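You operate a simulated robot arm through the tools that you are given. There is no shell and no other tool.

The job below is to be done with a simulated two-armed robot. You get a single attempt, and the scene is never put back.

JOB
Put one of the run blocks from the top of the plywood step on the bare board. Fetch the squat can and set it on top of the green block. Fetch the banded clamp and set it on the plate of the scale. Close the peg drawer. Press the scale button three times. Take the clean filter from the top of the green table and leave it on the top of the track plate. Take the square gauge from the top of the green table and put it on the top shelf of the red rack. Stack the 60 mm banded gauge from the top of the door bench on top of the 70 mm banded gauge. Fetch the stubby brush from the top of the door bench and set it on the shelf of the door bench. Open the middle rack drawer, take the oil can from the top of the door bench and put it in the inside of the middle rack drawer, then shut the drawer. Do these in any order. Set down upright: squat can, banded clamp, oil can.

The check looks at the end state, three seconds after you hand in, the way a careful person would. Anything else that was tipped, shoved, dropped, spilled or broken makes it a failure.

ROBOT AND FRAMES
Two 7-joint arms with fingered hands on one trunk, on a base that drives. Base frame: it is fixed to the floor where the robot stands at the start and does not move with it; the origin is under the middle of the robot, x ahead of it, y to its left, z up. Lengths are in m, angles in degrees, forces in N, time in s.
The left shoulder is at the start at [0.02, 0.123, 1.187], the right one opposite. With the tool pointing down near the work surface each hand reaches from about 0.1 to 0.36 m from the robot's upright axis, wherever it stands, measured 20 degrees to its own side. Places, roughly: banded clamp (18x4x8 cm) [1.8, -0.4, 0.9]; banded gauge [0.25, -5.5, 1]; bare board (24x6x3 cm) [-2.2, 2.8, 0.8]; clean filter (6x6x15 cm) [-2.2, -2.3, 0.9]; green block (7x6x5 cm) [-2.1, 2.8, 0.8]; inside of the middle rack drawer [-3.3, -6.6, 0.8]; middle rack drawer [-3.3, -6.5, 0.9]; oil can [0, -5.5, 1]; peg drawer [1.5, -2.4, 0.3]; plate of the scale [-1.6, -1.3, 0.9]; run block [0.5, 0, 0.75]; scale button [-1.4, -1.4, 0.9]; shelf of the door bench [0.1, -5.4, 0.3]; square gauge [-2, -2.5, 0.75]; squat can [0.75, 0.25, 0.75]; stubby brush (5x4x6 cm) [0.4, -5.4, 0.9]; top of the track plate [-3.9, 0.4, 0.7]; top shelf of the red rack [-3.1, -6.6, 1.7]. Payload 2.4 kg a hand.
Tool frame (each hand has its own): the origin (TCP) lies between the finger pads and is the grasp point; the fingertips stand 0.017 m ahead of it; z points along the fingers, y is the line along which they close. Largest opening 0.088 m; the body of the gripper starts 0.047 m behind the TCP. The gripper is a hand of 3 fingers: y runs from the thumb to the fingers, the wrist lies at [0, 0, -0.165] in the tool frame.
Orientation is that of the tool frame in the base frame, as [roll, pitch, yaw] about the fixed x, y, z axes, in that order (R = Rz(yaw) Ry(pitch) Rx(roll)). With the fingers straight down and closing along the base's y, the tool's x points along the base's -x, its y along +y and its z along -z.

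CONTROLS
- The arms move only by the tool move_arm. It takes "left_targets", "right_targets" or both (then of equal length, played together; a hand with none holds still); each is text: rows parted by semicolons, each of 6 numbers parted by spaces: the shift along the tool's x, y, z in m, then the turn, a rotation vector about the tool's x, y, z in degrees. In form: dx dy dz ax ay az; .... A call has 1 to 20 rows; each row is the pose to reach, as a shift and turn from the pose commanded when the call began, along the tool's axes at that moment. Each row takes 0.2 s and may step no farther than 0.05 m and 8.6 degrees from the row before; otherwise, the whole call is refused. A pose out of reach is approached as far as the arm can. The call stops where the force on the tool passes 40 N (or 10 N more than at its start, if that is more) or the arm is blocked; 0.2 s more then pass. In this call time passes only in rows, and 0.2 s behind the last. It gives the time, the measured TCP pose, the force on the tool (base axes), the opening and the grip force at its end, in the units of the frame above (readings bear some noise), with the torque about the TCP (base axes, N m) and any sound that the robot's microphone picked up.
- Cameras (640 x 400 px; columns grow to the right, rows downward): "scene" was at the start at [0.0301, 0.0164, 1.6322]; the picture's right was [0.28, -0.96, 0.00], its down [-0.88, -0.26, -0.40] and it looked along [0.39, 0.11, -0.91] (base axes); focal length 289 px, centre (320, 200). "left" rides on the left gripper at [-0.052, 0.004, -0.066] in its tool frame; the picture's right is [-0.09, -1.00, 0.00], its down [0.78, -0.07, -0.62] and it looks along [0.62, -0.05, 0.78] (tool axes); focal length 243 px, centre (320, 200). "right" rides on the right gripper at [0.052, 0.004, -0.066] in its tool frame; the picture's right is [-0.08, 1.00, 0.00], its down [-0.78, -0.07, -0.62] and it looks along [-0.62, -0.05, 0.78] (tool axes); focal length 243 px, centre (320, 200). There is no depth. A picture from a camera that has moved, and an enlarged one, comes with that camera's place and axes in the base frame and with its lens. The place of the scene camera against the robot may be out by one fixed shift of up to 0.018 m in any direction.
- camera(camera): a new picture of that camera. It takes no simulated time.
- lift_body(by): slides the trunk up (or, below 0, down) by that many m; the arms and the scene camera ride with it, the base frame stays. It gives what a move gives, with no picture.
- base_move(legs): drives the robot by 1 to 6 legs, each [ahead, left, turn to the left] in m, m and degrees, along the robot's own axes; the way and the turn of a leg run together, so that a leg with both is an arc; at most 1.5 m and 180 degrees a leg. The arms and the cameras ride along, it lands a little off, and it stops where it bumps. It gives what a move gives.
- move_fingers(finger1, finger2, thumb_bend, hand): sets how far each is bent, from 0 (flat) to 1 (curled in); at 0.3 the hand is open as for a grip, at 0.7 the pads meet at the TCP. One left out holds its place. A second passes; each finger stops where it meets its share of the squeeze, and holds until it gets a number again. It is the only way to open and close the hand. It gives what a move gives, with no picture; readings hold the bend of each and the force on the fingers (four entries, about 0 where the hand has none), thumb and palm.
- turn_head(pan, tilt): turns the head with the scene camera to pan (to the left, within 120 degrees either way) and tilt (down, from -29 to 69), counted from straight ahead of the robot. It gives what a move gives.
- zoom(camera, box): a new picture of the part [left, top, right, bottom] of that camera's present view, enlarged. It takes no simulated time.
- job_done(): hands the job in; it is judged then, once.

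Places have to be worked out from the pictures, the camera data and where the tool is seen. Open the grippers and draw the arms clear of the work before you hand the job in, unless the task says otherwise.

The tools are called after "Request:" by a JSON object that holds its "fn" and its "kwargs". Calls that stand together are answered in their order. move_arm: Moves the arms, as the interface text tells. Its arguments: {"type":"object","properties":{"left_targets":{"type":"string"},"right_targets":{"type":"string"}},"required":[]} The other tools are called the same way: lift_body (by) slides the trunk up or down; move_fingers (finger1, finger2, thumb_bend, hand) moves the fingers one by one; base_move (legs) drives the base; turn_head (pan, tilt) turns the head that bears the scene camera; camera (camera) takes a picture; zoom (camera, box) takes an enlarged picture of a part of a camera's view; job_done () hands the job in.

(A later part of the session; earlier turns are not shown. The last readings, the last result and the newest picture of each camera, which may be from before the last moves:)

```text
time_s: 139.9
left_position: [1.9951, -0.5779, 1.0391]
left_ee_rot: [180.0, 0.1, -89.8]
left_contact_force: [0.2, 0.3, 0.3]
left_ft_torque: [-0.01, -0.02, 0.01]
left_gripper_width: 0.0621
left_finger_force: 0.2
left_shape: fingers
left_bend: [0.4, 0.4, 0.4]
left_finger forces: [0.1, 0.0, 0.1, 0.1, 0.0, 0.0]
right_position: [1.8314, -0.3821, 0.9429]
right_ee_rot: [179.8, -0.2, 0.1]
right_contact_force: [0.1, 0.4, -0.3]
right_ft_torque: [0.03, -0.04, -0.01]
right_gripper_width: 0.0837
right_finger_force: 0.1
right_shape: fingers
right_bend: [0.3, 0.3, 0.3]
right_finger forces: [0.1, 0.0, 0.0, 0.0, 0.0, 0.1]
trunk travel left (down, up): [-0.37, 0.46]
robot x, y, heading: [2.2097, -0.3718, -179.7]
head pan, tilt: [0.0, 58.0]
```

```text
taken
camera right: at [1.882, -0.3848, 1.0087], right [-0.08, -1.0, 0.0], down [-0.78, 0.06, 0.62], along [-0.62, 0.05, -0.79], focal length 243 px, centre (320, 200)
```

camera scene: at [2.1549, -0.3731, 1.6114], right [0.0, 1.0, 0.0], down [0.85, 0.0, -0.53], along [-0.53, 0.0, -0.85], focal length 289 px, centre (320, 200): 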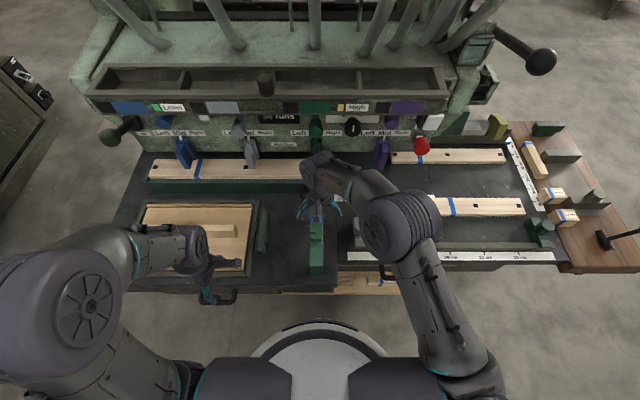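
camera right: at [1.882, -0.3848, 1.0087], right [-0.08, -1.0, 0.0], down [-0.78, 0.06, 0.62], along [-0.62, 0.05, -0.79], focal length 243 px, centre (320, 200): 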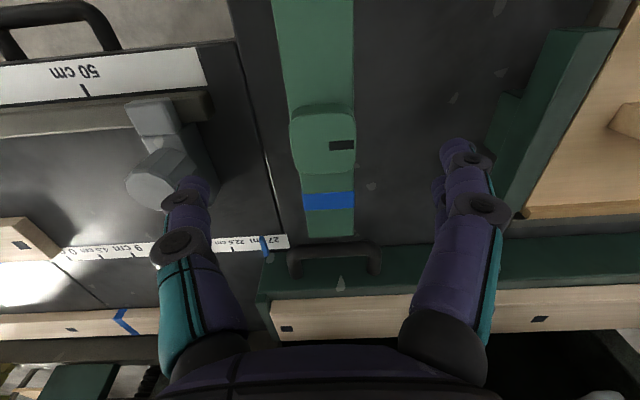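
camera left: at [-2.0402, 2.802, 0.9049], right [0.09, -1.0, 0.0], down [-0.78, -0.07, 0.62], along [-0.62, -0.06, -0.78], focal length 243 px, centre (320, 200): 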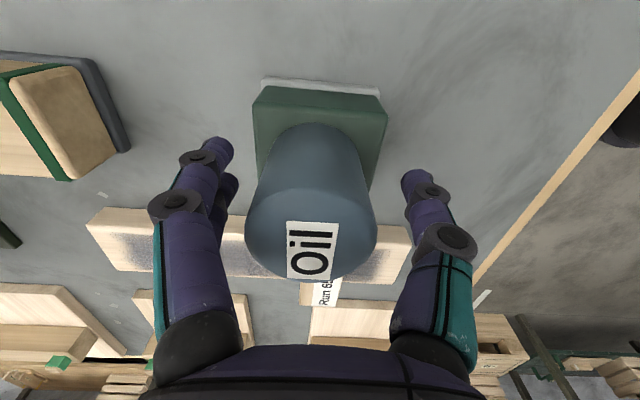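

Well centred over the nub at (1.833, −0.3825). I descend to z≈0.873 so the fingers straddle the beam.

Request:
{"fn": "move_arm", "kwargs": {"right_targets": "0.002 0 0.03 0 0 0; 0.002 0 0.055 0 0 0; 0.002 0 0.07 0 0 0"}}

Request:
{"fn": "camera", "kwargs": {"camera": "right"}}

Request:
{"fn": "zoom", "kwargs": {"camera": "scene", "box": [260, 150, 380, 280]}}

```text
time_s: 140.7
left_position: [1.9948, -0.5779, 1.0381]
left_ee_rot: [-180.0, 0.1, -89.8]
left_contact_force: [-0.1, -0.4, -0.2]
left_ft_torque: [-0.01, 0.0, -0.02]
left_gripper_width: 0.0621
left_finger_force: 0.1
left_shape: fingers
left_bend: [0.4, 0.4, 0.4]
left_finger forces: [0.0, 0.0, 0.1, 0.0, 0.0, 0.0]
right_position: [1.8301, -0.3823, 0.8731]
right_ee_rot: [179.9, -0.3, 0.1]
right_contact_force: [0.4, -0.4, 0.2]
right_ft_torque: [-0.01, -0.04, 0.01]
right_gripper_width: 0.0843
right_finger_force: 0.1
right_shape: fingers
right_bend: [0.3, 0.3, 0.3]
right_finger forces: [0.1, 0.0, 0.0, 0.0, 0.1, 0.0]
trunk travel left (down, up): [-0.37, 0.46]
robot x, y, heading: [2.2098, -0.3705, -179.6]
head pan, tilt: [0.0, 58.0]
```

```text
taken
camera right: at [1.8829, -0.3859, 0.9393], right [-0.08, -1.0, 0.0], down [-0.78, 0.07, 0.62], along [-0.62, 0.05, -0.79], focal length 243 px, centre (320, 200)
```

right: 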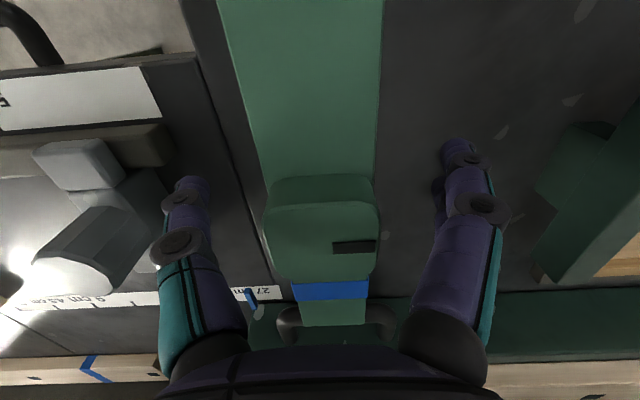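

```text
3.08 times, centred on (320, 215) of scene
camera zoom: at [2.1551, -0.3728, 1.6114], right [0.0, 1.0, 0.0], down [0.85, 0.0, -0.53], along [-0.53, 0.0, -0.85], focal length 890 px, centre (320, 154)
```

zoom: 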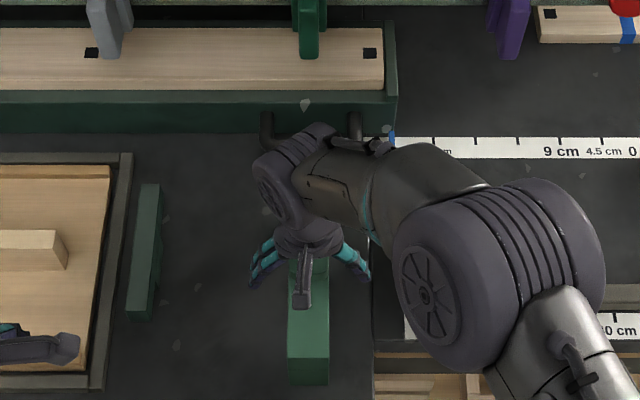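

The beam sits between the fingers. I close the right hand on it.

Request:
{"fn": "move_fingers", "kwargs": {"hand": "right", "finger1": 0.7, "finger2": 0.7, "thumb_bend": 0.7}}

Request:
{"fn": "camera", "kwargs": {"camera": "right"}}

```text
time_s: 141.7
left_position: [1.9954, -0.5775, 1.0392]
left_ee_rot: [179.9, 0.0, -89.7]
left_contact_force: [0.5, 0.2, -0.1]
left_ft_torque: [0.01, 0.03, 0.02]
left_gripper_width: 0.0623
left_finger_force: 0.0
left_shape: fingers
left_bend: [0.4, 0.4, 0.4]
left_finger forces: [0.0, 0.0, 0.0, 0.1, 0.0, 0.0]
right_position: [1.8315, -0.3831, 0.8734]
right_ee_rot: [179.9, -0.3, 0.2]
right_contact_force: [0.1, 0.1, -1.0]
right_ft_torque: [-0.02, -0.01, 0.04]
right_gripper_width: 0.028
right_finger_force: 9.9
right_shape: fingers
right_bend: [0.57, 0.57, 0.61]
right_finger forces: [5.1, 5.1, 0.1, 0.0, 9.8, 0.1]
trunk travel left (down, up): [-0.37, 0.46]
robot x, y, heading: [2.2147, -0.3708, -179.7]
head pan, tilt: [0.0, 58.0]
```

```text
taken
camera right: at [1.8829, -0.3859, 0.9395], right [-0.08, -1.0, 0.0], down [-0.78, 0.06, 0.62], along [-0.62, 0.05, -0.79], focal length 243 px, centre (320, 200)
```

right: 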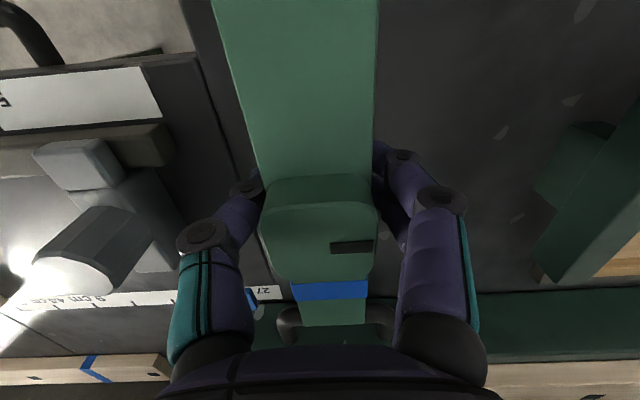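

Gripped (5.1+5.1 vs 9.8 N). I lift slowly and check that it stays level.

Request:
{"fn": "move_arm", "kwargs": {"right_targets": "0 0 -0.015 0 0 0; 0 0 -0.04 0 0 0; 0 0 -0.08 0 0 0; 0 0 -0.12 0 0 0"}}

Request:
{"fn": "camera", "kwargs": {"camera": "right"}}

Request:
{"fn": "zoom", "kwargs": {"camera": "scene", "box": [240, 120, 440, 280]}}

```text
time_s: 142.7
left_position: [1.9949, -0.5797, 1.0392]
left_ee_rot: [-179.9, 0.0, -89.8]
left_contact_force: [-0.4, -0.1, -0.5]
left_ft_torque: [0.01, 0.0, -0.02]
left_gripper_width: 0.0624
left_finger_force: 0.0
left_shape: fingers
left_bend: [0.4, 0.4, 0.4]
left_finger forces: [0.1, 0.0, 0.0, 0.1, 0.0, 0.1]
right_position: [1.8315, -0.3843, 0.996]
right_ee_rot: [180.0, -0.3, 0.2]
right_contact_force: [-0.3, 0.2, -3.6]
right_ft_torque: [0.0, -0.1, 0.03]
right_gripper_width: 0.0282
right_finger_force: 9.8
right_shape: fingers
right_bend: [0.59, 0.57, 0.61]
right_finger forces: [5.4, 4.8, 0.1, 0.0, 10.1, 0.1]
trunk travel left (down, up): [-0.37, 0.46]
robot x, y, heading: [2.2082, -0.3694, -179.9]
head pan, tilt: [0.0, 58.0]
```

```text
taken
camera right: at [1.8839, -0.3868, 1.0608], right [-0.08, -1.0, 0.0], down [-0.78, 0.06, 0.62], along [-0.62, 0.05, -0.79], focal length 243 px, centre (320, 200)
```

right: 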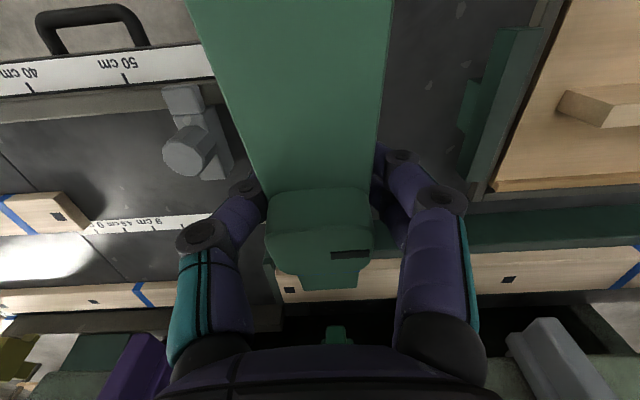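

```text
2.50 times, centred on (340, 200) of scene
camera zoom: at [2.1551, -0.3728, 1.6114], right [0.0, 1.0, 0.0], down [0.85, 0.0, -0.53], along [-0.53, 0.0, -0.85], focal length 723 px, centre (270, 200)
```

zoom: 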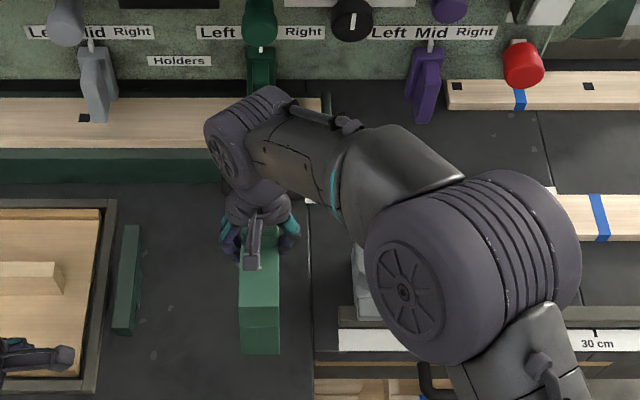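

The far (banded) end drooped: the centre of mass lies about 1 cm beyond my grip. I set it back down in the same place and regrip farther along.

Request:
{"fn": "move_arm", "kwargs": {"right_targets": "0 0 0.05 0 0 0; 0 0 0.09 0 0 0; 0 0 0.11 0 0 0; 0 0 0.12 0 0 0"}}

Request:
{"fn": "camera", "kwargs": {"camera": "right"}}

```text
time_s: 143.7
left_position: [1.9947, -0.5775, 1.0398]
left_ee_rot: [-179.9, 0.2, -89.8]
left_contact_force: [-0.1, -0.9, 0.0]
left_ft_torque: [0.07, -0.03, 0.03]
left_gripper_width: 0.0622
left_finger_force: 0.0
left_shape: fingers
left_bend: [0.4, 0.4, 0.4]
left_finger forces: [0.1, 0.0, 0.0, 0.0, 0.0, 0.0]
right_position: [1.8313, -0.3822, 0.8745]
right_ee_rot: [179.9, -0.2, 0.3]
right_contact_force: [0.9, 0.2, -1.6]
right_ft_torque: [-0.06, -0.01, -0.02]
right_gripper_width: 0.0279
right_finger_force: 10.8
right_shape: fingers
right_bend: [0.58, 0.58, 0.61]
right_finger forces: [4.7, 5.7, 0.0, 0.0, 10.8, 0.0]
trunk travel left (down, up): [-0.37, 0.46]
robot x, y, heading: [2.2144, -0.3747, -179.9]
head pan, tilt: [0.0, 58.0]
```

```text
taken
camera right: at [1.8839, -0.3853, 0.9397], right [-0.08, -1.0, 0.0], down [-0.78, 0.07, 0.62], along [-0.62, 0.05, -0.79], focal length 243 px, centre (320, 200)
```

right: 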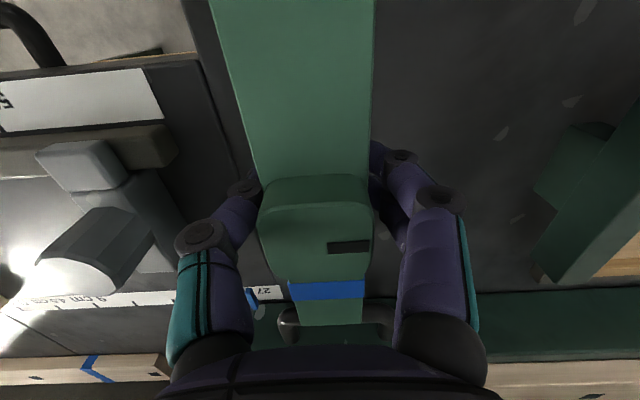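

The clamp is back flat. I open slightly, go 11 mm deeper and 10 mm farther along, and regrip for a firmer hold.

Request:
{"fn": "move_fingers", "kwargs": {"hand": "right", "finger1": 0.42, "finger2": 0.42, "thumb_bend": 0.42}}

Request:
{"fn": "move_arm", "kwargs": {"right_targets": "-0.01 0 0 0 0 0; -0.01 0 0.011 0 0 0"}}

Request:
{"fn": "camera", "kwargs": {"camera": "right"}}

```text
time_s: 144.7
left_position: [1.9951, -0.578, 1.0397]
left_ee_rot: [-179.9, 0.1, -89.8]
left_contact_force: [-1.3, -0.4, 0.4]
left_ft_torque: [-0.01, -0.03, -0.04]
left_gripper_width: 0.0623
left_finger_force: 0.0
left_shape: fingers
left_bend: [0.4, 0.4, 0.4]
left_finger forces: [0.0, 0.0, 0.0, 0.1, 0.0, 0.0]
right_position: [1.8324, -0.3821, 0.8734]
right_ee_rot: [179.9, -0.3, 0.2]
right_contact_force: [0.0, 0.4, 0.2]
right_ft_torque: [0.03, 0.03, 0.01]
right_gripper_width: 0.0577
right_finger_force: 0.0
right_shape: fingers
right_bend: [0.42, 0.42, 0.42]
right_finger forces: [0.0, 0.1, 0.1, 0.1, 0.0, 0.0]
trunk travel left (down, up): [-0.37, 0.46]
robot x, y, heading: [2.2088, -0.3723, -179.7]
head pan, tilt: [0.0, 58.0]
```

```text
time_s: 145.3
left_position: [1.9953, -0.577, 1.0387]
left_ee_rot: [-180.0, 0.2, -89.8]
left_contact_force: [-0.3, -0.2, -0.3]
left_ft_torque: [0.01, 0.01, -0.02]
left_gripper_width: 0.0624
left_finger_force: 0.1
left_shape: fingers
left_bend: [0.4, 0.4, 0.4]
left_finger forces: [0.1, 0.0, 0.0, 0.1, 0.0, 0.0]
right_position: [1.8221, -0.3819, 0.8631]
right_ee_rot: [179.9, -0.1, 0.2]
right_contact_force: [0.1, -1.0, 0.0]
right_ft_torque: [0.01, 0.0, -0.01]
right_gripper_width: 0.0576
right_finger_force: 0.1
right_shape: fingers
right_bend: [0.42, 0.42, 0.42]
right_finger forces: [0.0, 0.1, 0.0, 0.1, 0.0, 0.0]
trunk travel left (down, up): [-0.37, 0.46]
robot x, y, heading: [2.2119, -0.3695, -179.6]
head pan, tilt: [0.0, 58.0]
```

```text
taken
camera right: at [1.8748, -0.3849, 0.9288], right [-0.08, -1.0, 0.0], down [-0.78, 0.07, 0.62], along [-0.62, 0.05, -0.79], focal length 243 px, centre (320, 200)
```

right: 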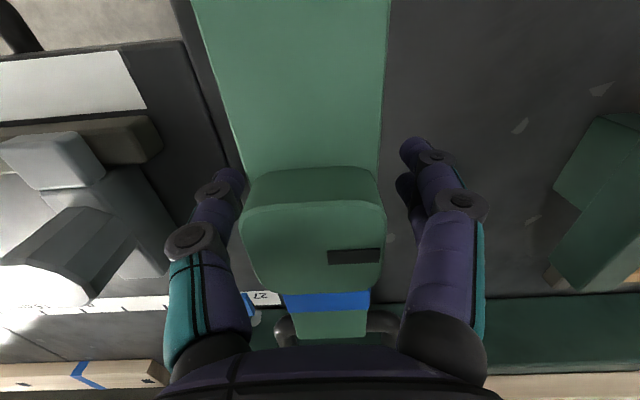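

Request:
{"fn": "move_fingers", "kwargs": {"hand": "right", "finger1": 0.75, "finger2": 0.75, "thumb_bend": 0.75}}

Request:
{"fn": "move_arm", "kwargs": {"right_targets": "0 0 -0.015 0 0 0; 0 0 -0.03 0 0 0"}}

Request:
{"fn": "camera", "kwargs": {"camera": "right"}}

```text
time_s: 146.3
left_position: [1.9952, -0.5781, 1.0386]
left_ee_rot: [179.9, 0.1, -89.8]
left_contact_force: [0.2, -0.6, 0.7]
left_ft_torque: [0.02, -0.02, 0.0]
left_gripper_width: 0.0624
left_finger_force: 0.1
left_shape: fingers
left_bend: [0.4, 0.4, 0.4]
left_finger forces: [0.0, 0.0, 0.1, 0.0, 0.1, 0.1]
right_position: [1.8224, -0.3817, 0.8627]
right_ee_rot: [179.9, -0.3, 0.2]
right_contact_force: [-0.3, -0.7, 0.5]
right_ft_torque: [0.01, 0.03, 0.02]
right_gripper_width: 0.0278
right_finger_force: 15.1
right_shape: fingers
right_bend: [0.64, 0.64, 0.6]
right_finger forces: [7.5, 7.6, 0.0, 0.0, 14.9, 0.0]
trunk travel left (down, up): [-0.37, 0.46]
robot x, y, heading: [2.2137, -0.3726, -180.0]
head pan, tilt: [0.0, 58.0]
```

```text
time_s: 146.9
left_position: [1.9954, -0.5781, 1.0386]
left_ee_rot: [179.9, 0.0, -89.8]
left_contact_force: [-0.5, -0.2, -0.5]
left_ft_torque: [-0.05, -0.04, 0.01]
left_gripper_width: 0.0622
left_finger_force: 0.0
left_shape: fingers
left_bend: [0.4, 0.4, 0.4]
left_finger forces: [0.1, 0.0, 0.0, 0.0, 0.0, 0.0]
right_position: [1.8233, -0.383, 0.8935]
right_ee_rot: [179.9, -0.3, 0.3]
right_contact_force: [-0.1, 0.1, -4.6]
right_ft_torque: [0.0, -0.04, -0.03]
right_gripper_width: 0.0277
right_finger_force: 15.1
right_shape: fingers
right_bend: [0.64, 0.64, 0.6]
right_finger forces: [7.7, 7.2, 0.0, 0.0, 14.9, 0.0]
trunk travel left (down, up): [-0.37, 0.46]
robot x, y, heading: [2.2127, -0.3722, -179.8]
head pan, tilt: [0.0, 58.0]
```

```text
taken
camera right: at [1.8744, -0.3857, 0.9591], right [-0.08, -1.0, 0.0], down [-0.78, 0.07, 0.62], along [-0.62, 0.05, -0.79], focal length 243 px, centre (320, 200)
```

right: 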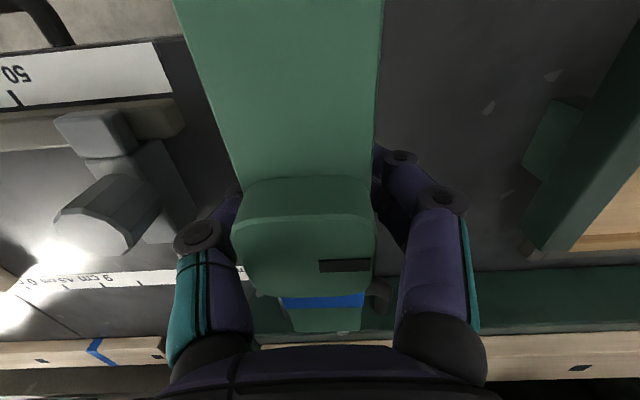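

Better but a slight droop remains (torque −0.04 N·m). I set it down again, shift another 9 mm along, and grip more firmly.

Request:
{"fn": "move_arm", "kwargs": {"right_targets": "0 0 0.015 0 0 0; 0 0 0.027 0 0 0; 0 0 0.0305 0 0 0"}}

Request:
{"fn": "move_fingers", "kwargs": {"hand": "right", "finger1": 0.45, "finger2": 0.45, "thumb_bend": 0.45}}

Request:
{"fn": "move_arm", "kwargs": {"right_targets": "-0.009 0 0 0 0 0"}}

Request:
{"fn": "camera", "kwargs": {"camera": "right"}}

Request:
{"fn": "move_fingers", "kwargs": {"hand": "right", "finger1": 0.8, "finger2": 0.8, "thumb_bend": 0.8}}

Request:
{"fn": "move_arm", "kwargs": {"right_targets": "0 0 -0.015 0 0 0; 0 0 -0.03 0 0 0"}}

Request:
{"fn": "camera", "kwargs": {"camera": "right"}}

```text
time_s: 147.7
left_position: [1.9955, -0.5776, 1.0395]
left_ee_rot: [180.0, 0.1, -89.7]
left_contact_force: [0.6, -0.5, 0.7]
left_ft_torque: [0.0, -0.01, 0.0]
left_gripper_width: 0.0624
left_finger_force: 0.1
left_shape: fingers
left_bend: [0.4, 0.4, 0.4]
left_finger forces: [0.1, 0.1, 0.0, 0.1, 0.1, 0.0]
right_position: [1.8215, -0.3819, 0.8627]
right_ee_rot: [179.9, -0.3, 0.2]
right_contact_force: [0.2, -0.4, -4.1]
right_ft_torque: [0.01, -0.02, 0.02]
right_gripper_width: 0.0279
right_finger_force: 15.1
right_shape: fingers
right_bend: [0.64, 0.64, 0.6]
right_finger forces: [7.5, 7.5, 0.0, 0.0, 15.0, 0.0]
trunk travel left (down, up): [-0.37, 0.46]
robot x, y, heading: [2.2101, -0.3719, -179.8]
head pan, tilt: [0.0, 58.0]
```

```text
time_s: 148.7
left_position: [1.996, -0.5781, 1.0396]
left_ee_rot: [180.0, 0.1, -89.9]
left_contact_force: [-0.4, -0.2, -0.1]
left_ft_torque: [0.01, -0.01, -0.01]
left_gripper_width: 0.062
left_finger_force: 0.2
left_shape: fingers
left_bend: [0.4, 0.4, 0.4]
left_finger forces: [0.0, 0.0, 0.1, 0.0, 0.1, 0.0]
right_position: [1.822, -0.3837, 0.8645]
right_ee_rot: [180.0, -0.3, 0.2]
right_contact_force: [-0.5, 0.8, -0.7]
right_ft_torque: [-0.01, -0.01, 0.0]
right_gripper_width: 0.0507
right_finger_force: 0.1
right_shape: fingers
right_bend: [0.45, 0.45, 0.45]
right_finger forces: [0.0, 0.1, 0.0, 0.0, 0.1, 0.0]
trunk travel left (down, up): [-0.37, 0.46]
robot x, y, heading: [2.2142, -0.3735, -180.0]
head pan, tilt: [0.0, 58.0]
```

```text
time_s: 149.1
left_position: [1.9962, -0.5785, 1.0393]
left_ee_rot: [-180.0, 0.1, -89.9]
left_contact_force: [0.0, -0.6, -0.3]
left_ft_torque: [0.01, 0.04, 0.02]
left_gripper_width: 0.0622
left_finger_force: 0.0
left_shape: fingers
left_bend: [0.4, 0.4, 0.4]
left_finger forces: [0.1, 0.1, 0.1, 0.1, 0.0, 0.0]
right_position: [1.8135, -0.3825, 0.8627]
right_ee_rot: [179.9, -0.3, 0.2]
right_contact_force: [0.0, -0.8, 0.4]
right_ft_torque: [-0.03, 0.01, 0.02]
right_gripper_width: 0.0509
right_finger_force: 0.0
right_shape: fingers
right_bend: [0.45, 0.45, 0.45]
right_finger forces: [0.1, 0.0, 0.0, 0.0, 0.0, 0.0]
trunk travel left (down, up): [-0.37, 0.46]
robot x, y, heading: [2.2128, -0.3725, -179.8]
head pan, tilt: [0.0, 58.0]
```

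```text
taken
camera right: at [1.8653, -0.3857, 0.929], right [-0.08, -1.0, 0.0], down [-0.78, 0.07, 0.62], along [-0.61, 0.05, -0.79], focal length 243 px, centre (320, 200)
```

right: 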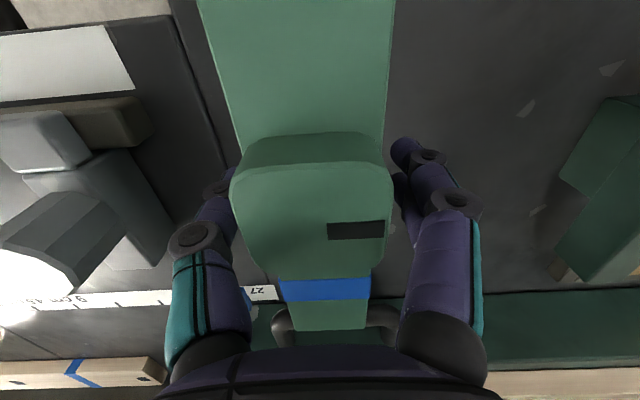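

```text
time_s: 150.1
left_position: [1.994, -0.5774, 1.0401]
left_ee_rot: [180.0, 0.1, -89.8]
left_contact_force: [0.0, -0.4, -0.5]
left_ft_torque: [0.01, -0.06, -0.02]
left_gripper_width: 0.0621
left_finger_force: 0.1
left_shape: fingers
left_bend: [0.4, 0.4, 0.4]
left_finger forces: [0.1, 0.0, 0.0, 0.1, 0.0, 0.0]
right_position: [1.8133, -0.3829, 0.8625]
right_ee_rot: [179.9, -0.3, 0.2]
right_contact_force: [0.1, -0.2, -0.3]
right_ft_torque: [-0.02, 0.01, 0.0]
right_gripper_width: 0.028
right_finger_force: 16.1
right_shape: fingers
right_bend: [0.72, 0.72, 0.59]
right_finger forces: [8.0, 8.1, 0.1, 0.0, 16.4, 0.0]
trunk travel left (down, up): [-0.37, 0.46]
robot x, y, heading: [2.2118, -0.3731, -179.8]
head pan, tilt: [0.0, 58.0]
```

```text
time_s: 150.7
left_position: [1.9948, -0.5781, 1.0396]
left_ee_rot: [179.9, 0.1, -89.8]
left_contact_force: [0.2, -1.1, 0.2]
left_ft_torque: [0.0, 0.0, 0.03]
left_gripper_width: 0.0622
left_finger_force: 0.1
left_shape: fingers
left_bend: [0.4, 0.4, 0.4]
left_finger forces: [0.0, 0.0, 0.0, 0.1, 0.0, 0.0]
right_position: [1.8143, -0.3836, 0.8931]
right_ee_rot: [179.9, -0.3, 0.2]
right_contact_force: [-0.3, -0.4, -3.7]
right_ft_torque: [-0.03, -0.03, 0.0]
right_gripper_width: 0.028
right_finger_force: 16.0
right_shape: fingers
right_bend: [0.72, 0.72, 0.59]
right_finger forces: [8.0, 8.1, 0.0, 0.0, 16.5, 0.1]
trunk travel left (down, up): [-0.37, 0.46]
robot x, y, heading: [2.2135, -0.3765, -180.0]
head pan, tilt: [0.0, 58.0]
```

```text
taken
camera right: at [1.8663, -0.3869, 0.9584], right [-0.08, -1.0, 0.0], down [-0.78, 0.06, 0.62], along [-0.62, 0.05, -0.79], focal length 243 px, centre (320, 200)
```

right: 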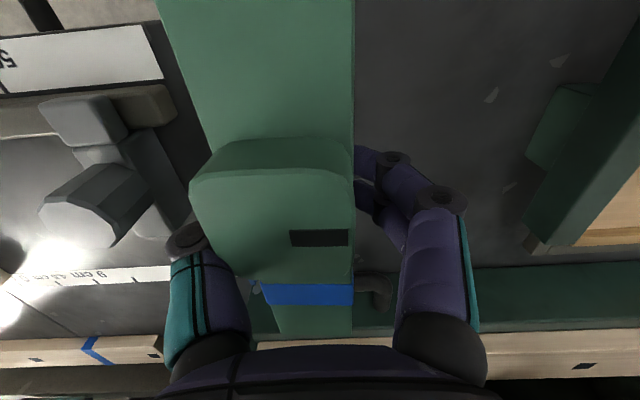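

The clamp now lifts level (16 N grip). I raise it, pull back to the carrying pose and back out from the bed.

Request:
{"fn": "move_arm", "kwargs": {"right_targets": "0 0 -0.04 0 0 0; 0 0 -0.08 0 0 0; 0 0 -0.12 0 0 0; 0.03 -0.02 -0.13 0 0 0; 0.06 -0.045 -0.13 0 0 0; 0.09 -0.07 -0.13 0 0 0; 0.12 -0.1 -0.13 0 0 0; 0.14 -0.13 -0.13 0 0 0; 0.15 -0.16 -0.13 0 0 0"}}

Request:
{"fn": "base_move", "kwargs": {"legs": [[-0.35, 0, 0]]}}

Request:
{"fn": "camera", "kwargs": {"camera": "right"}}

Request:
{"fn": "turn_head", "kwargs": {"pan": 60, "tilt": 30}}

Request:
{"fn": "camera", "kwargs": {"camera": "scene"}}

```text
time_s: 152.7
left_position: [1.9957, -0.5769, 1.0399]
left_ee_rot: [-180.0, 0.0, -89.9]
left_contact_force: [0.7, 0.2, -0.2]
left_ft_torque: [0.01, -0.02, -0.04]
left_gripper_width: 0.0622
left_finger_force: 0.1
left_shape: fingers
left_bend: [0.4, 0.4, 0.4]
left_finger forces: [0.1, 0.0, 0.0, 0.0, 0.0, 0.0]
right_position: [1.962, -0.2236, 1.0222]
right_ee_rot: [179.8, -0.3, 0.2]
right_contact_force: [-0.6, 0.8, -5.3]
right_ft_torque: [-0.02, 0.02, 0.02]
right_gripper_width: 0.0282
right_finger_force: 16.1
right_shape: fingers
right_bend: [0.72, 0.72, 0.59]
right_finger forces: [7.9, 7.9, 0.0, 0.0, 16.1, 0.0]
trunk travel left (down, up): [-0.37, 0.46]
robot x, y, heading: [2.2127, -0.373, -179.7]
head pan, tilt: [0.0, 58.0]
```

```text
time_s: 155.0
left_position: [2.3468, -0.5776, 1.0387]
left_ee_rot: [180.0, 0.1, -89.8]
left_contact_force: [0.3, 0.7, -0.1]
left_ft_torque: [0.03, -0.01, -0.02]
left_gripper_width: 0.0622
left_finger_force: 0.0
left_shape: fingers
left_bend: [0.4, 0.4, 0.4]
left_finger forces: [0.0, 0.1, 0.1, 0.0, 0.0, 0.1]
right_position: [2.3112, -0.224, 1.0221]
right_ee_rot: [179.9, -0.2, 0.2]
right_contact_force: [-0.2, -0.2, -4.4]
right_ft_torque: [-0.04, -0.01, 0.01]
right_gripper_width: 0.0281
right_finger_force: 16.4
right_shape: fingers
right_bend: [0.72, 0.72, 0.59]
right_finger forces: [7.9, 8.1, 0.1, 0.0, 16.2, 0.0]
trunk travel left (down, up): [-0.37, 0.46]
robot x, y, heading: [2.5612, -0.3692, -179.9]
head pan, tilt: [0.0, 58.0]
```

```text
taken
camera right: at [2.3644, -0.2254, 1.0879], right [-0.08, -1.0, 0.0], down [-0.78, 0.06, 0.62], along [-0.62, 0.05, -0.79], focal length 243 px, centre (320, 200)
```

right: 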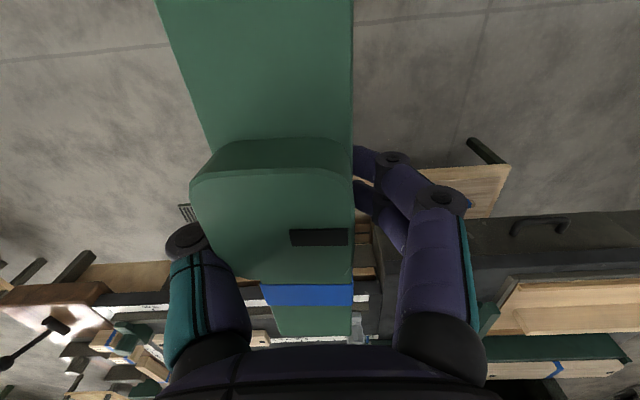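

```text
time_s: 156.3
left_position: [2.3457, -0.5771, 1.0397]
left_ee_rot: [180.0, 0.0, -89.9]
left_contact_force: [1.3, 0.0, -0.1]
left_ft_torque: [-0.03, -0.01, 0.03]
left_gripper_width: 0.0623
left_finger_force: 0.0
left_shape: fingers
left_bend: [0.4, 0.4, 0.4]
left_finger forces: [0.1, 0.0, 0.0, 0.0, 0.1, 0.1]
right_position: [2.3112, -0.2225, 1.0209]
right_ee_rot: [179.9, -0.2, 0.2]
right_contact_force: [0.9, 0.3, -4.3]
right_ft_torque: [-0.05, 0.02, -0.03]
right_gripper_width: 0.0283
right_finger_force: 16.0
right_shape: fingers
right_bend: [0.72, 0.72, 0.59]
right_finger forces: [7.8, 8.0, 0.0, 0.0, 16.1, 0.0]
trunk travel left (down, up): [-0.37, 0.46]
robot x, y, heading: [2.5588, -0.3729, -179.9]
head pan, tilt: [60.0, 30.0]
```

```text
taken
camera scene: at [2.5299, -0.4497, 1.6511], right [-0.87, 0.5, 0.0], down [0.25, 0.43, -0.87], along [-0.43, -0.75, -0.5], focal length 289 px, centre (320, 200)
```

scene: 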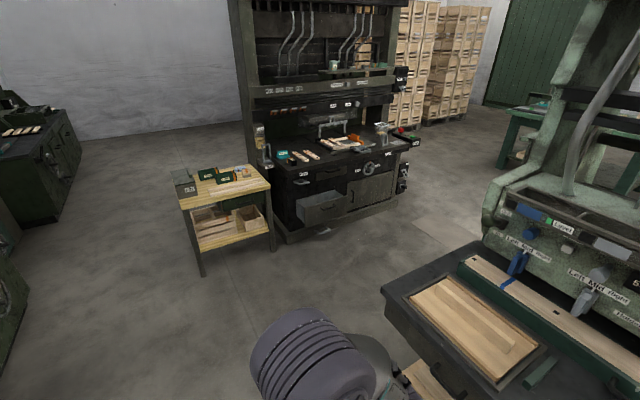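

The black peg machine faces +y with its open drawer at about (1.46, −2.25, 0.35). I move south in the aisle to see whether the passage west between the machines is clear.

Request:
{"fn": "base_move", "kwargs": {"legs": [[0, 0.85, 0]]}}

Request:
{"fn": "turn_head", "kwargs": {"pan": 10, "tilt": 28}}

Request:
{"fn": "camera", "kwargs": {"camera": "scene"}}

```text
time_s: 160.8
left_position: [2.3584, -1.4249, 1.0399]
left_ee_rot: [-180.0, 0.0, -88.9]
left_contact_force: [0.0, -0.6, 0.0]
left_ft_torque: [0.02, -0.04, 0.03]
left_gripper_width: 0.0622
left_finger_force: 0.0
left_shape: fingers
left_bend: [0.4, 0.4, 0.4]
left_finger forces: [0.1, 0.0, 0.0, 0.1, 0.0, 0.1]
right_position: [2.3192, -1.0722, 1.0225]
right_ee_rot: [179.9, -0.3, 1.0]
right_contact_force: [0.3, 0.1, -4.5]
right_ft_torque: [-0.04, 0.01, 0.01]
right_gripper_width: 0.0282
right_finger_force: 16.3
right_shape: fingers
right_bend: [0.72, 0.72, 0.59]
right_finger forces: [7.8, 8.0, 0.0, 0.1, 16.0, 0.0]
trunk travel left (down, up): [-0.37, 0.46]
robot x, y, heading: [2.5703, -1.2136, -179.0]
head pan, tilt: [60.0, 30.0]
```

```text
time_s: 162.0
left_position: [2.358, -1.4243, 1.0393]
left_ee_rot: [-180.0, 0.0, -89.0]
left_contact_force: [0.6, 1.1, -0.1]
left_ft_torque: [-0.02, 0.0, -0.01]
left_gripper_width: 0.0621
left_finger_force: 0.1
left_shape: fingers
left_bend: [0.4, 0.4, 0.4]
left_finger forces: [0.1, 0.1, 0.0, 0.0, 0.0, 0.0]
right_position: [2.3183, -1.0709, 1.022]
right_ee_rot: [179.9, -0.3, 1.1]
right_contact_force: [-0.4, -0.2, -3.7]
right_ft_torque: [-0.01, 0.03, -0.04]
right_gripper_width: 0.0279
right_finger_force: 16.3
right_shape: fingers
right_bend: [0.72, 0.72, 0.59]
right_finger forces: [7.9, 8.1, 0.0, 0.0, 16.1, 0.0]
trunk travel left (down, up): [-0.37, 0.46]
robot x, y, heading: [2.5716, -1.2146, -179.1]
head pan, tilt: [10.0, 28.0]
```

```text
taken
camera scene: at [2.4938, -1.234, 1.6542], right [-0.19, 0.98, 0.0], down [0.46, 0.09, -0.88], along [-0.87, -0.17, -0.47], focal length 289 px, centre (320, 200)
```

scene: 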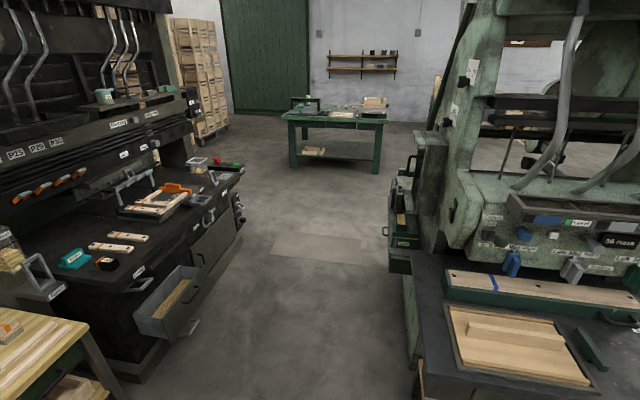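

The passage between the machines is about 1 m wide and clear (drawer front at y≈−2.1, machine side y≈−1.1). I drive along its middle, y≈−1.6, toward the west.

Request:
{"fn": "base_move", "kwargs": {"legs": [[0.25, 0.38, -0.9], [0.8, 0, 0]]}}

Request:
{"fn": "turn_head", "kwargs": {"pan": 50, "tilt": 40}}

Request:
{"fn": "camera", "kwargs": {"camera": "scene"}}

Request:
{"fn": "turn_head", "kwargs": {"pan": -20, "tilt": 35}}

Request:
{"fn": "camera", "kwargs": {"camera": "scene"}}

```text
time_s: 168.6
left_position: [1.2935, -1.785, 1.0392]
left_ee_rot: [-179.9, 0.0, -90.1]
left_contact_force: [0.3, 0.1, -0.3]
left_ft_torque: [0.02, 0.0, 0.0]
left_gripper_width: 0.062
left_finger_force: 0.0
left_shape: fingers
left_bend: [0.4, 0.4, 0.4]
left_finger forces: [0.0, 0.0, 0.1, 0.0, 0.1, 0.0]
right_position: [1.2614, -1.4314, 1.0223]
right_ee_rot: [179.9, -0.3, -0.1]
right_contact_force: [-0.8, -0.4, -5.2]
right_ft_torque: [-0.04, -0.01, 0.05]
right_gripper_width: 0.0277
right_finger_force: 15.9
right_shape: fingers
right_bend: [0.72, 0.72, 0.59]
right_finger forces: [7.9, 7.8, 0.1, 0.1, 16.0, 0.0]
trunk travel left (down, up): [-0.37, 0.46]
robot x, y, heading: [1.5098, -1.5778, 179.9]
head pan, tilt: [10.0, 28.0]
```

```text
time_s: 169.7
left_position: [1.2934, -1.7845, 1.0396]
left_ee_rot: [180.0, 0.1, -90.1]
left_contact_force: [-0.3, -0.2, -1.1]
left_ft_torque: [-0.01, 0.0, 0.0]
left_gripper_width: 0.0621
left_finger_force: 0.1
left_shape: fingers
left_bend: [0.4, 0.4, 0.4]
left_finger forces: [0.0, 0.0, 0.0, 0.0, 0.0, 0.1]
right_position: [1.263, -1.4303, 1.0221]
right_ee_rot: [179.9, -0.4, -0.1]
right_contact_force: [-0.6, 0.7, -4.2]
right_ft_torque: [-0.03, 0.02, -0.04]
right_gripper_width: 0.0283
right_finger_force: 16.1
right_shape: fingers
right_bend: [0.72, 0.72, 0.59]
right_finger forces: [7.8, 7.9, 0.1, 0.0, 16.0, 0.0]
trunk travel left (down, up): [-0.37, 0.46]
robot x, y, heading: [1.5073, -1.58, 180.0]
head pan, tilt: [50.0, 40.0]
```

```text
taken
camera scene: at [1.4683, -1.6458, 1.6358], right [-0.76, 0.65, 0.0], down [0.41, 0.49, -0.77], along [-0.49, -0.59, -0.64], focal length 289 px, centre (320, 200)
```

scene: 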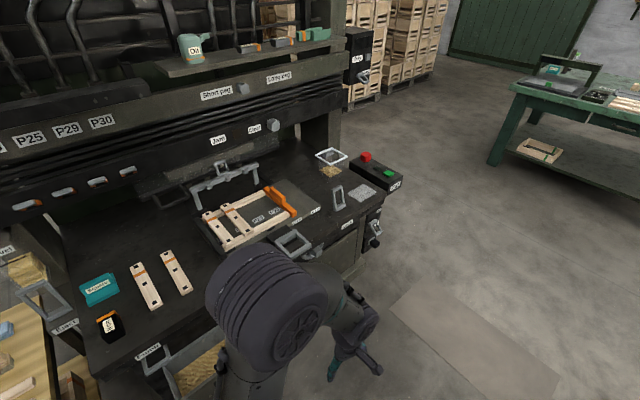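

```text
time_s: 171.1
left_position: [1.2935, -1.785, 1.0393]
left_ee_rot: [180.0, 0.1, -90.1]
left_contact_force: [0.1, -1.0, 0.0]
left_ft_torque: [0.0, -0.01, -0.01]
left_gripper_width: 0.0621
left_finger_force: 0.1
left_shape: fingers
left_bend: [0.4, 0.4, 0.4]
left_finger forces: [0.0, 0.0, 0.0, 0.1, 0.0, 0.0]
right_position: [1.2611, -1.4315, 1.0224]
right_ee_rot: [179.9, -0.3, -0.1]
right_contact_force: [-0.5, -0.4, -4.6]
right_ft_torque: [-0.02, 0.01, -0.02]
right_gripper_width: 0.0283
right_finger_force: 16.0
right_shape: fingers
right_bend: [0.72, 0.72, 0.59]
right_finger forces: [7.9, 7.9, 0.1, 0.0, 16.0, 0.0]
trunk travel left (down, up): [-0.37, 0.46]
robot x, y, heading: [1.5099, -1.5784, 180.1]
head pan, tilt: [-20.0, 35.0]
```

```text
taken
camera scene: at [1.4404, -1.5506, 1.6433], right [0.34, 0.94, 0.0], down [0.54, -0.2, -0.82], along [-0.77, 0.28, -0.57], focal length 289 px, centre (320, 200)
```

scene: 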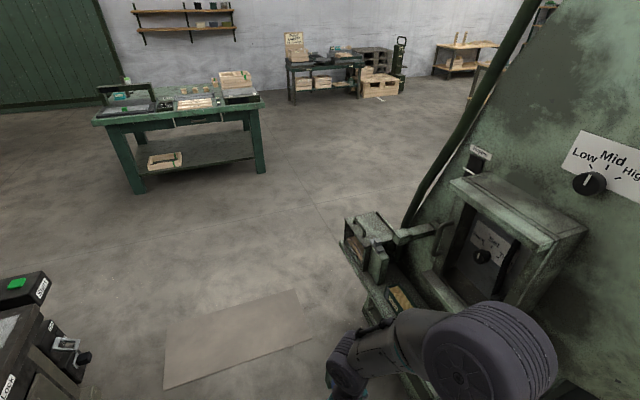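

Clear: machine parts stay beyond y≈−1.0 and the black machine's counter beyond y≈−2.25. I continue west with a slight shift south.

Request:
{"fn": "base_move", "kwargs": {"legs": [[0.5, 0.07, 0], [1.2, 0, 0]]}}

Request:
{"fn": "turn_head", "kwargs": {"pan": 0, "tilt": 30}}

Request:
{"fn": "camera", "kwargs": {"camera": "scene"}}

```text
time_s: 179.7
left_position: [-0.4105, -1.8592, 1.0408]
left_ee_rot: [180.0, 0.0, -89.6]
left_contact_force: [-0.7, 0.7, -0.6]
left_ft_torque: [0.01, 0.0, 0.03]
left_gripper_width: 0.0624
left_finger_force: 0.1
left_shape: fingers
left_bend: [0.4, 0.4, 0.4]
left_finger forces: [0.0, 0.1, 0.0, 0.0, 0.0, 0.1]
right_position: [-0.4443, -1.5032, 1.0217]
right_ee_rot: [179.8, -0.3, 0.3]
right_contact_force: [0.0, 0.3, -5.2]
right_ft_torque: [-0.01, -0.02, -0.02]
right_gripper_width: 0.0281
right_finger_force: 15.6
right_shape: fingers
right_bend: [0.72, 0.72, 0.59]
right_finger forces: [7.9, 7.9, 0.0, 0.0, 16.0, 0.0]
trunk travel left (down, up): [-0.37, 0.46]
robot x, y, heading: [-0.1944, -1.6462, -179.8]
head pan, tilt: [-20.0, 35.0]
```

```text
time_s: 180.6
left_position: [-0.4108, -1.8581, 1.0394]
left_ee_rot: [179.9, 0.1, -89.7]
left_contact_force: [0.0, -0.1, 0.1]
left_ft_torque: [-0.01, -0.01, 0.02]
left_gripper_width: 0.0622
left_finger_force: 0.0
left_shape: fingers
left_bend: [0.4, 0.4, 0.4]
left_finger forces: [0.0, 0.0, 0.0, 0.0, 0.0, 0.0]
right_position: [-0.4461, -1.5056, 1.0219]
right_ee_rot: [179.9, -0.3, 0.3]
right_contact_force: [0.5, -0.1, -4.1]
right_ft_torque: [-0.03, 0.02, 0.0]
right_gripper_width: 0.028
right_finger_force: 16.0
right_shape: fingers
right_bend: [0.72, 0.72, 0.59]
right_finger forces: [7.8, 8.0, 0.0, 0.0, 16.0, 0.1]
trunk travel left (down, up): [-0.37, 0.46]
robot x, y, heading: [-0.1953, -1.6543, -179.5]
head pan, tilt: [0.0, 30.0]
```

```text
taken
camera scene: at [-0.2727, -1.6535, 1.6511], right [0.0, 1.0, 0.0], down [0.5, 0.0, -0.87], along [-0.87, 0.0, -0.5], focal length 289 px, centre (320, 200)
```

scene: 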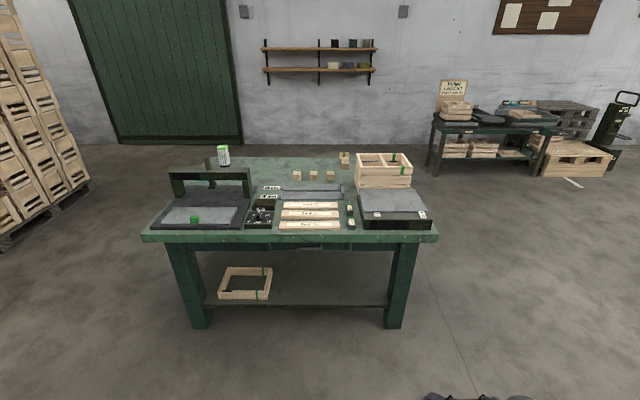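

Request:
{"fn": "zoom", "kwargs": {"camera": "scene", "box": [320, 140, 450, 245]}}

Request:
{"fn": "zoom", "kwargs": {"camera": "scene", "box": [130, 130, 350, 260]}}

Request:
{"fn": "zoom", "kwargs": {"camera": "scene", "box": [420, 70, 640, 200]}}

```text
3.81 times, centred on (385, 192) of scene
camera zoom: at [-0.2727, -1.6535, 1.6511], right [0.0, 1.0, 0.0], down [0.5, 0.0, -0.87], along [-0.87, 0.0, -0.5], focal length 1102 px, centre (72, 229)
```

zoom: 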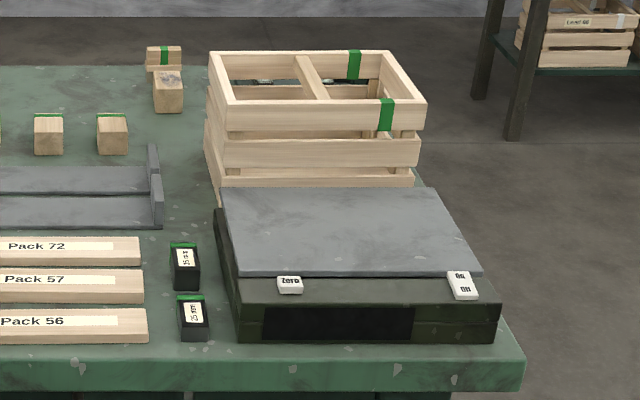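

```text
2.91 times, centred on (240, 195) of scene
camera zoom: at [-0.2727, -1.6535, 1.6511], right [0.0, 1.0, 0.0], down [0.5, 0.0, -0.87], along [-0.87, 0.0, -0.5], focal length 841 px, centre (553, 214)
```

zoom: 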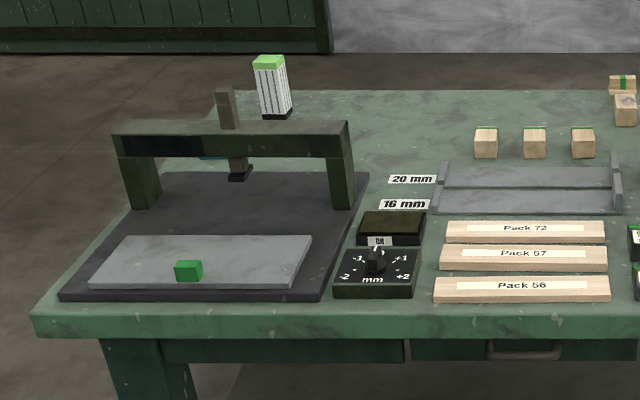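

```text
2.91 times, centred on (530, 135) of scene
camera zoom: at [-0.2727, -1.6535, 1.6511], right [0.0, 1.0, 0.0], down [0.5, 0.0, -0.87], along [-0.87, 0.0, -0.5], focal length 841 px, centre (-291, 389)
```

zoom: 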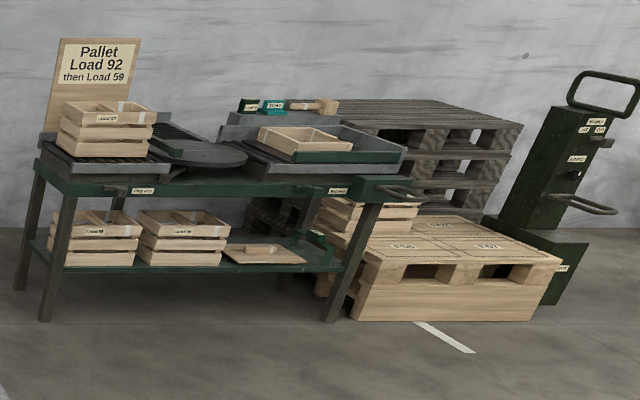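

The scale sits at the table's near-right corner: plate spans x −1.73…−1.48, y −1.44…−1.12; its "Zero" button is at (−1.435, −1.38), matching the listed button place (the other white part is an on/off rocker). I approach from the east.

Request:
{"fn": "base_move", "kwargs": {"legs": [[0.8, -0.29, -0.4]]}}

Request:
{"fn": "turn_head", "kwargs": {"pan": 0, "tilt": 55}}

Request:
{"fn": "camera", "kwargs": {"camera": "scene"}}

```text
time_s: 185.1
left_position: [-1.2162, -1.5561, 1.0404]
left_ee_rot: [180.0, 0.1, -90.9]
left_contact_force: [0.8, 0.6, -1.2]
left_ft_torque: [0.01, 0.02, -0.02]
left_gripper_width: 0.0623
left_finger_force: 0.1
left_shape: fingers
left_bend: [0.4, 0.4, 0.4]
left_finger forces: [0.0, 0.1, 0.0, 0.1, 0.0, 0.0]
right_position: [-1.2421, -1.2023, 1.0223]
right_ee_rot: [180.0, -0.3, -0.9]
right_contact_force: [-0.2, 0.1, -5.0]
right_ft_torque: [-0.03, -0.02, -0.02]
right_gripper_width: 0.0283
right_finger_force: 16.1
right_shape: fingers
right_bend: [0.72, 0.72, 0.59]
right_finger forces: [7.8, 7.9, 0.0, 0.0, 16.0, 0.0]
trunk travel left (down, up): [-0.37, 0.46]
robot x, y, heading: [-0.9958, -1.355, 179.1]
head pan, tilt: [0.0, 30.0]
```

```text
time_s: 186.0
left_position: [-1.2147, -1.5561, 1.0398]
left_ee_rot: [-180.0, 0.0, -90.8]
left_contact_force: [1.2, -0.9, -0.1]
left_ft_torque: [-0.01, 0.01, 0.02]
left_gripper_width: 0.062
left_finger_force: 0.1
left_shape: fingers
left_bend: [0.4, 0.4, 0.4]
left_finger forces: [0.0, 0.0, 0.0, 0.0, 0.0, 0.0]
right_position: [-1.2431, -1.2015, 1.0214]
right_ee_rot: [179.9, -0.3, -0.9]
right_contact_force: [0.1, -0.6, -3.6]
right_ft_torque: [-0.05, -0.01, 0.0]
right_gripper_width: 0.028
right_finger_force: 15.8
right_shape: fingers
right_bend: [0.72, 0.72, 0.59]
right_finger forces: [7.8, 7.9, 0.1, 0.0, 16.0, 0.0]
trunk travel left (down, up): [-0.37, 0.46]
robot x, y, heading: [-0.9953, -1.3532, 179.2]
head pan, tilt: [0.0, 55.0]
```

```text
taken
camera scene: at [-1.0555, -1.355, 1.6151], right [0.02, 1.0, 0.0], down [0.82, -0.01, -0.57], along [-0.57, 0.01, -0.82], focal length 289 px, centre (320, 200)
```

scene: 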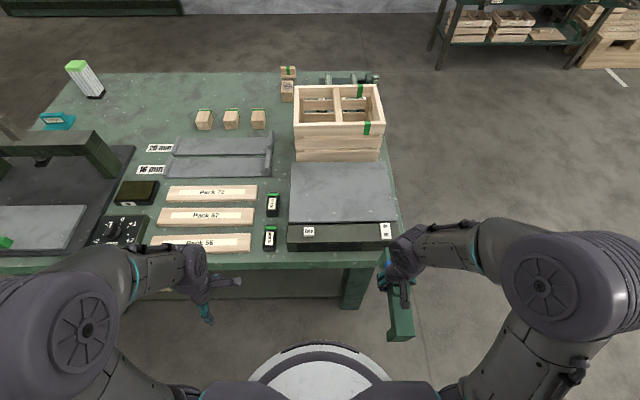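

I close in another 15 cm; table edge is at x≈−1.40.

Request:
{"fn": "base_move", "kwargs": {"legs": [[0.15, 0.0, 0.8]]}}

Request:
{"fn": "move_arm", "kwargs": {"right_targets": "0 0 -0.02 0 0 -8.2; -0.02 0 -0.03 0 0 -16.4; -0.04 0 -0.03 0 0 -24.6; -0.06 0.005 -0.03 0 0 -32.8; -0.08 0.01 -0.03 0 0 -41; -0.1 0.015 -0.03 0 0 -49.2; -0.115 0.025 -0.03 0 0 -57.4; -0.13 0.04 -0.03 0 0 -65.6; -0.14 0.055 -0.03 0 0 -73.8; -0.15 0.065 -0.03 0 0 -82; -0.155 0.075 -0.03 0 0 -90"}}

Request:
{"fn": "camera", "kwargs": {"camera": "right"}}

Request:
{"fn": "camera", "kwargs": {"camera": "scene"}}

```text
time_s: 187.4
left_position: [-1.3629, -1.5598, 1.0386]
left_ee_rot: [-180.0, 0.0, -89.8]
left_contact_force: [-0.3, 0.5, -0.8]
left_ft_torque: [0.01, 0.03, 0.01]
left_gripper_width: 0.0624
left_finger_force: 0.1
left_shape: fingers
left_bend: [0.4, 0.4, 0.4]
left_finger forces: [0.0, 0.0, 0.0, 0.0, 0.0, 0.0]
right_position: [-1.396, -1.2063, 1.0212]
right_ee_rot: [179.8, -0.5, 0.1]
right_contact_force: [-0.3, -0.3, -4.3]
right_ft_torque: [-0.01, 0.01, -0.03]
right_gripper_width: 0.0281
right_finger_force: 15.5
right_shape: fingers
right_bend: [0.72, 0.72, 0.59]
right_finger forces: [7.8, 7.9, 0.1, 0.1, 16.0, 0.0]
trunk travel left (down, up): [-0.37, 0.46]
robot x, y, heading: [-1.1437, -1.3554, -179.8]
head pan, tilt: [0.0, 55.0]
```

```text
time_s: 189.8
left_position: [-1.3608, -1.5603, 1.0393]
left_ee_rot: [-180.0, 0.1, -89.9]
left_contact_force: [0.4, 0.1, 0.7]
left_ft_torque: [0.01, 0.02, 0.0]
left_gripper_width: 0.0625
left_finger_force: 0.1
left_shape: fingers
left_bend: [0.4, 0.4, 0.4]
left_finger forces: [0.0, 0.1, 0.0, 0.0, 0.1, 0.1]
right_position: [-1.5502, -1.2786, 1.0511]
right_ee_rot: [179.7, 0.1, 90.3]
right_contact_force: [1.5, 0.7, -4.4]
right_ft_torque: [0.03, -0.03, -0.02]
right_gripper_width: 0.0279
right_finger_force: 15.9
right_shape: fingers
right_bend: [0.72, 0.72, 0.59]
right_finger forces: [8.0, 7.9, 0.0, 0.1, 16.1, 0.1]
trunk travel left (down, up): [-0.37, 0.46]
robot x, y, heading: [-1.1436, -1.3554, -180.0]
head pan, tilt: [0.0, 55.0]
```

```text
taken
camera right: at [-1.5464, -1.2265, 1.1164], right [1.0, -0.08, 0.01], down [-0.07, -0.78, 0.62], along [-0.05, -0.62, -0.78], focal length 243 px, centre (320, 200)
```

right: 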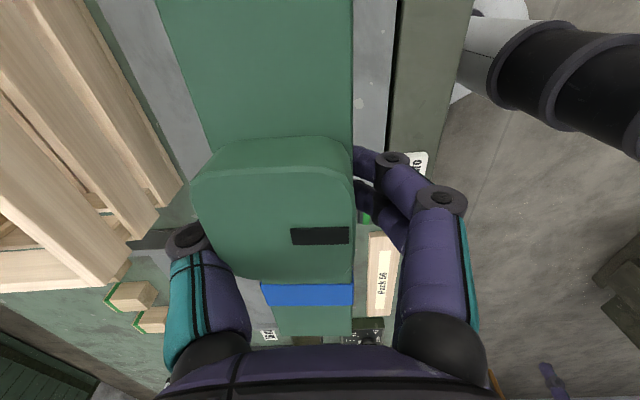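

```text
taken
camera scene: at [-1.2048, -1.3551, 1.615], right [0.0, 1.0, 0.0], down [0.82, 0.0, -0.57], along [-0.57, 0.0, -0.82], focal length 289 px, centre (320, 200)
```

scene: 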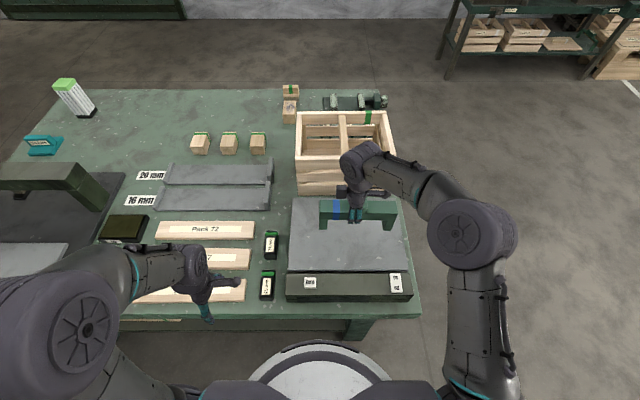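

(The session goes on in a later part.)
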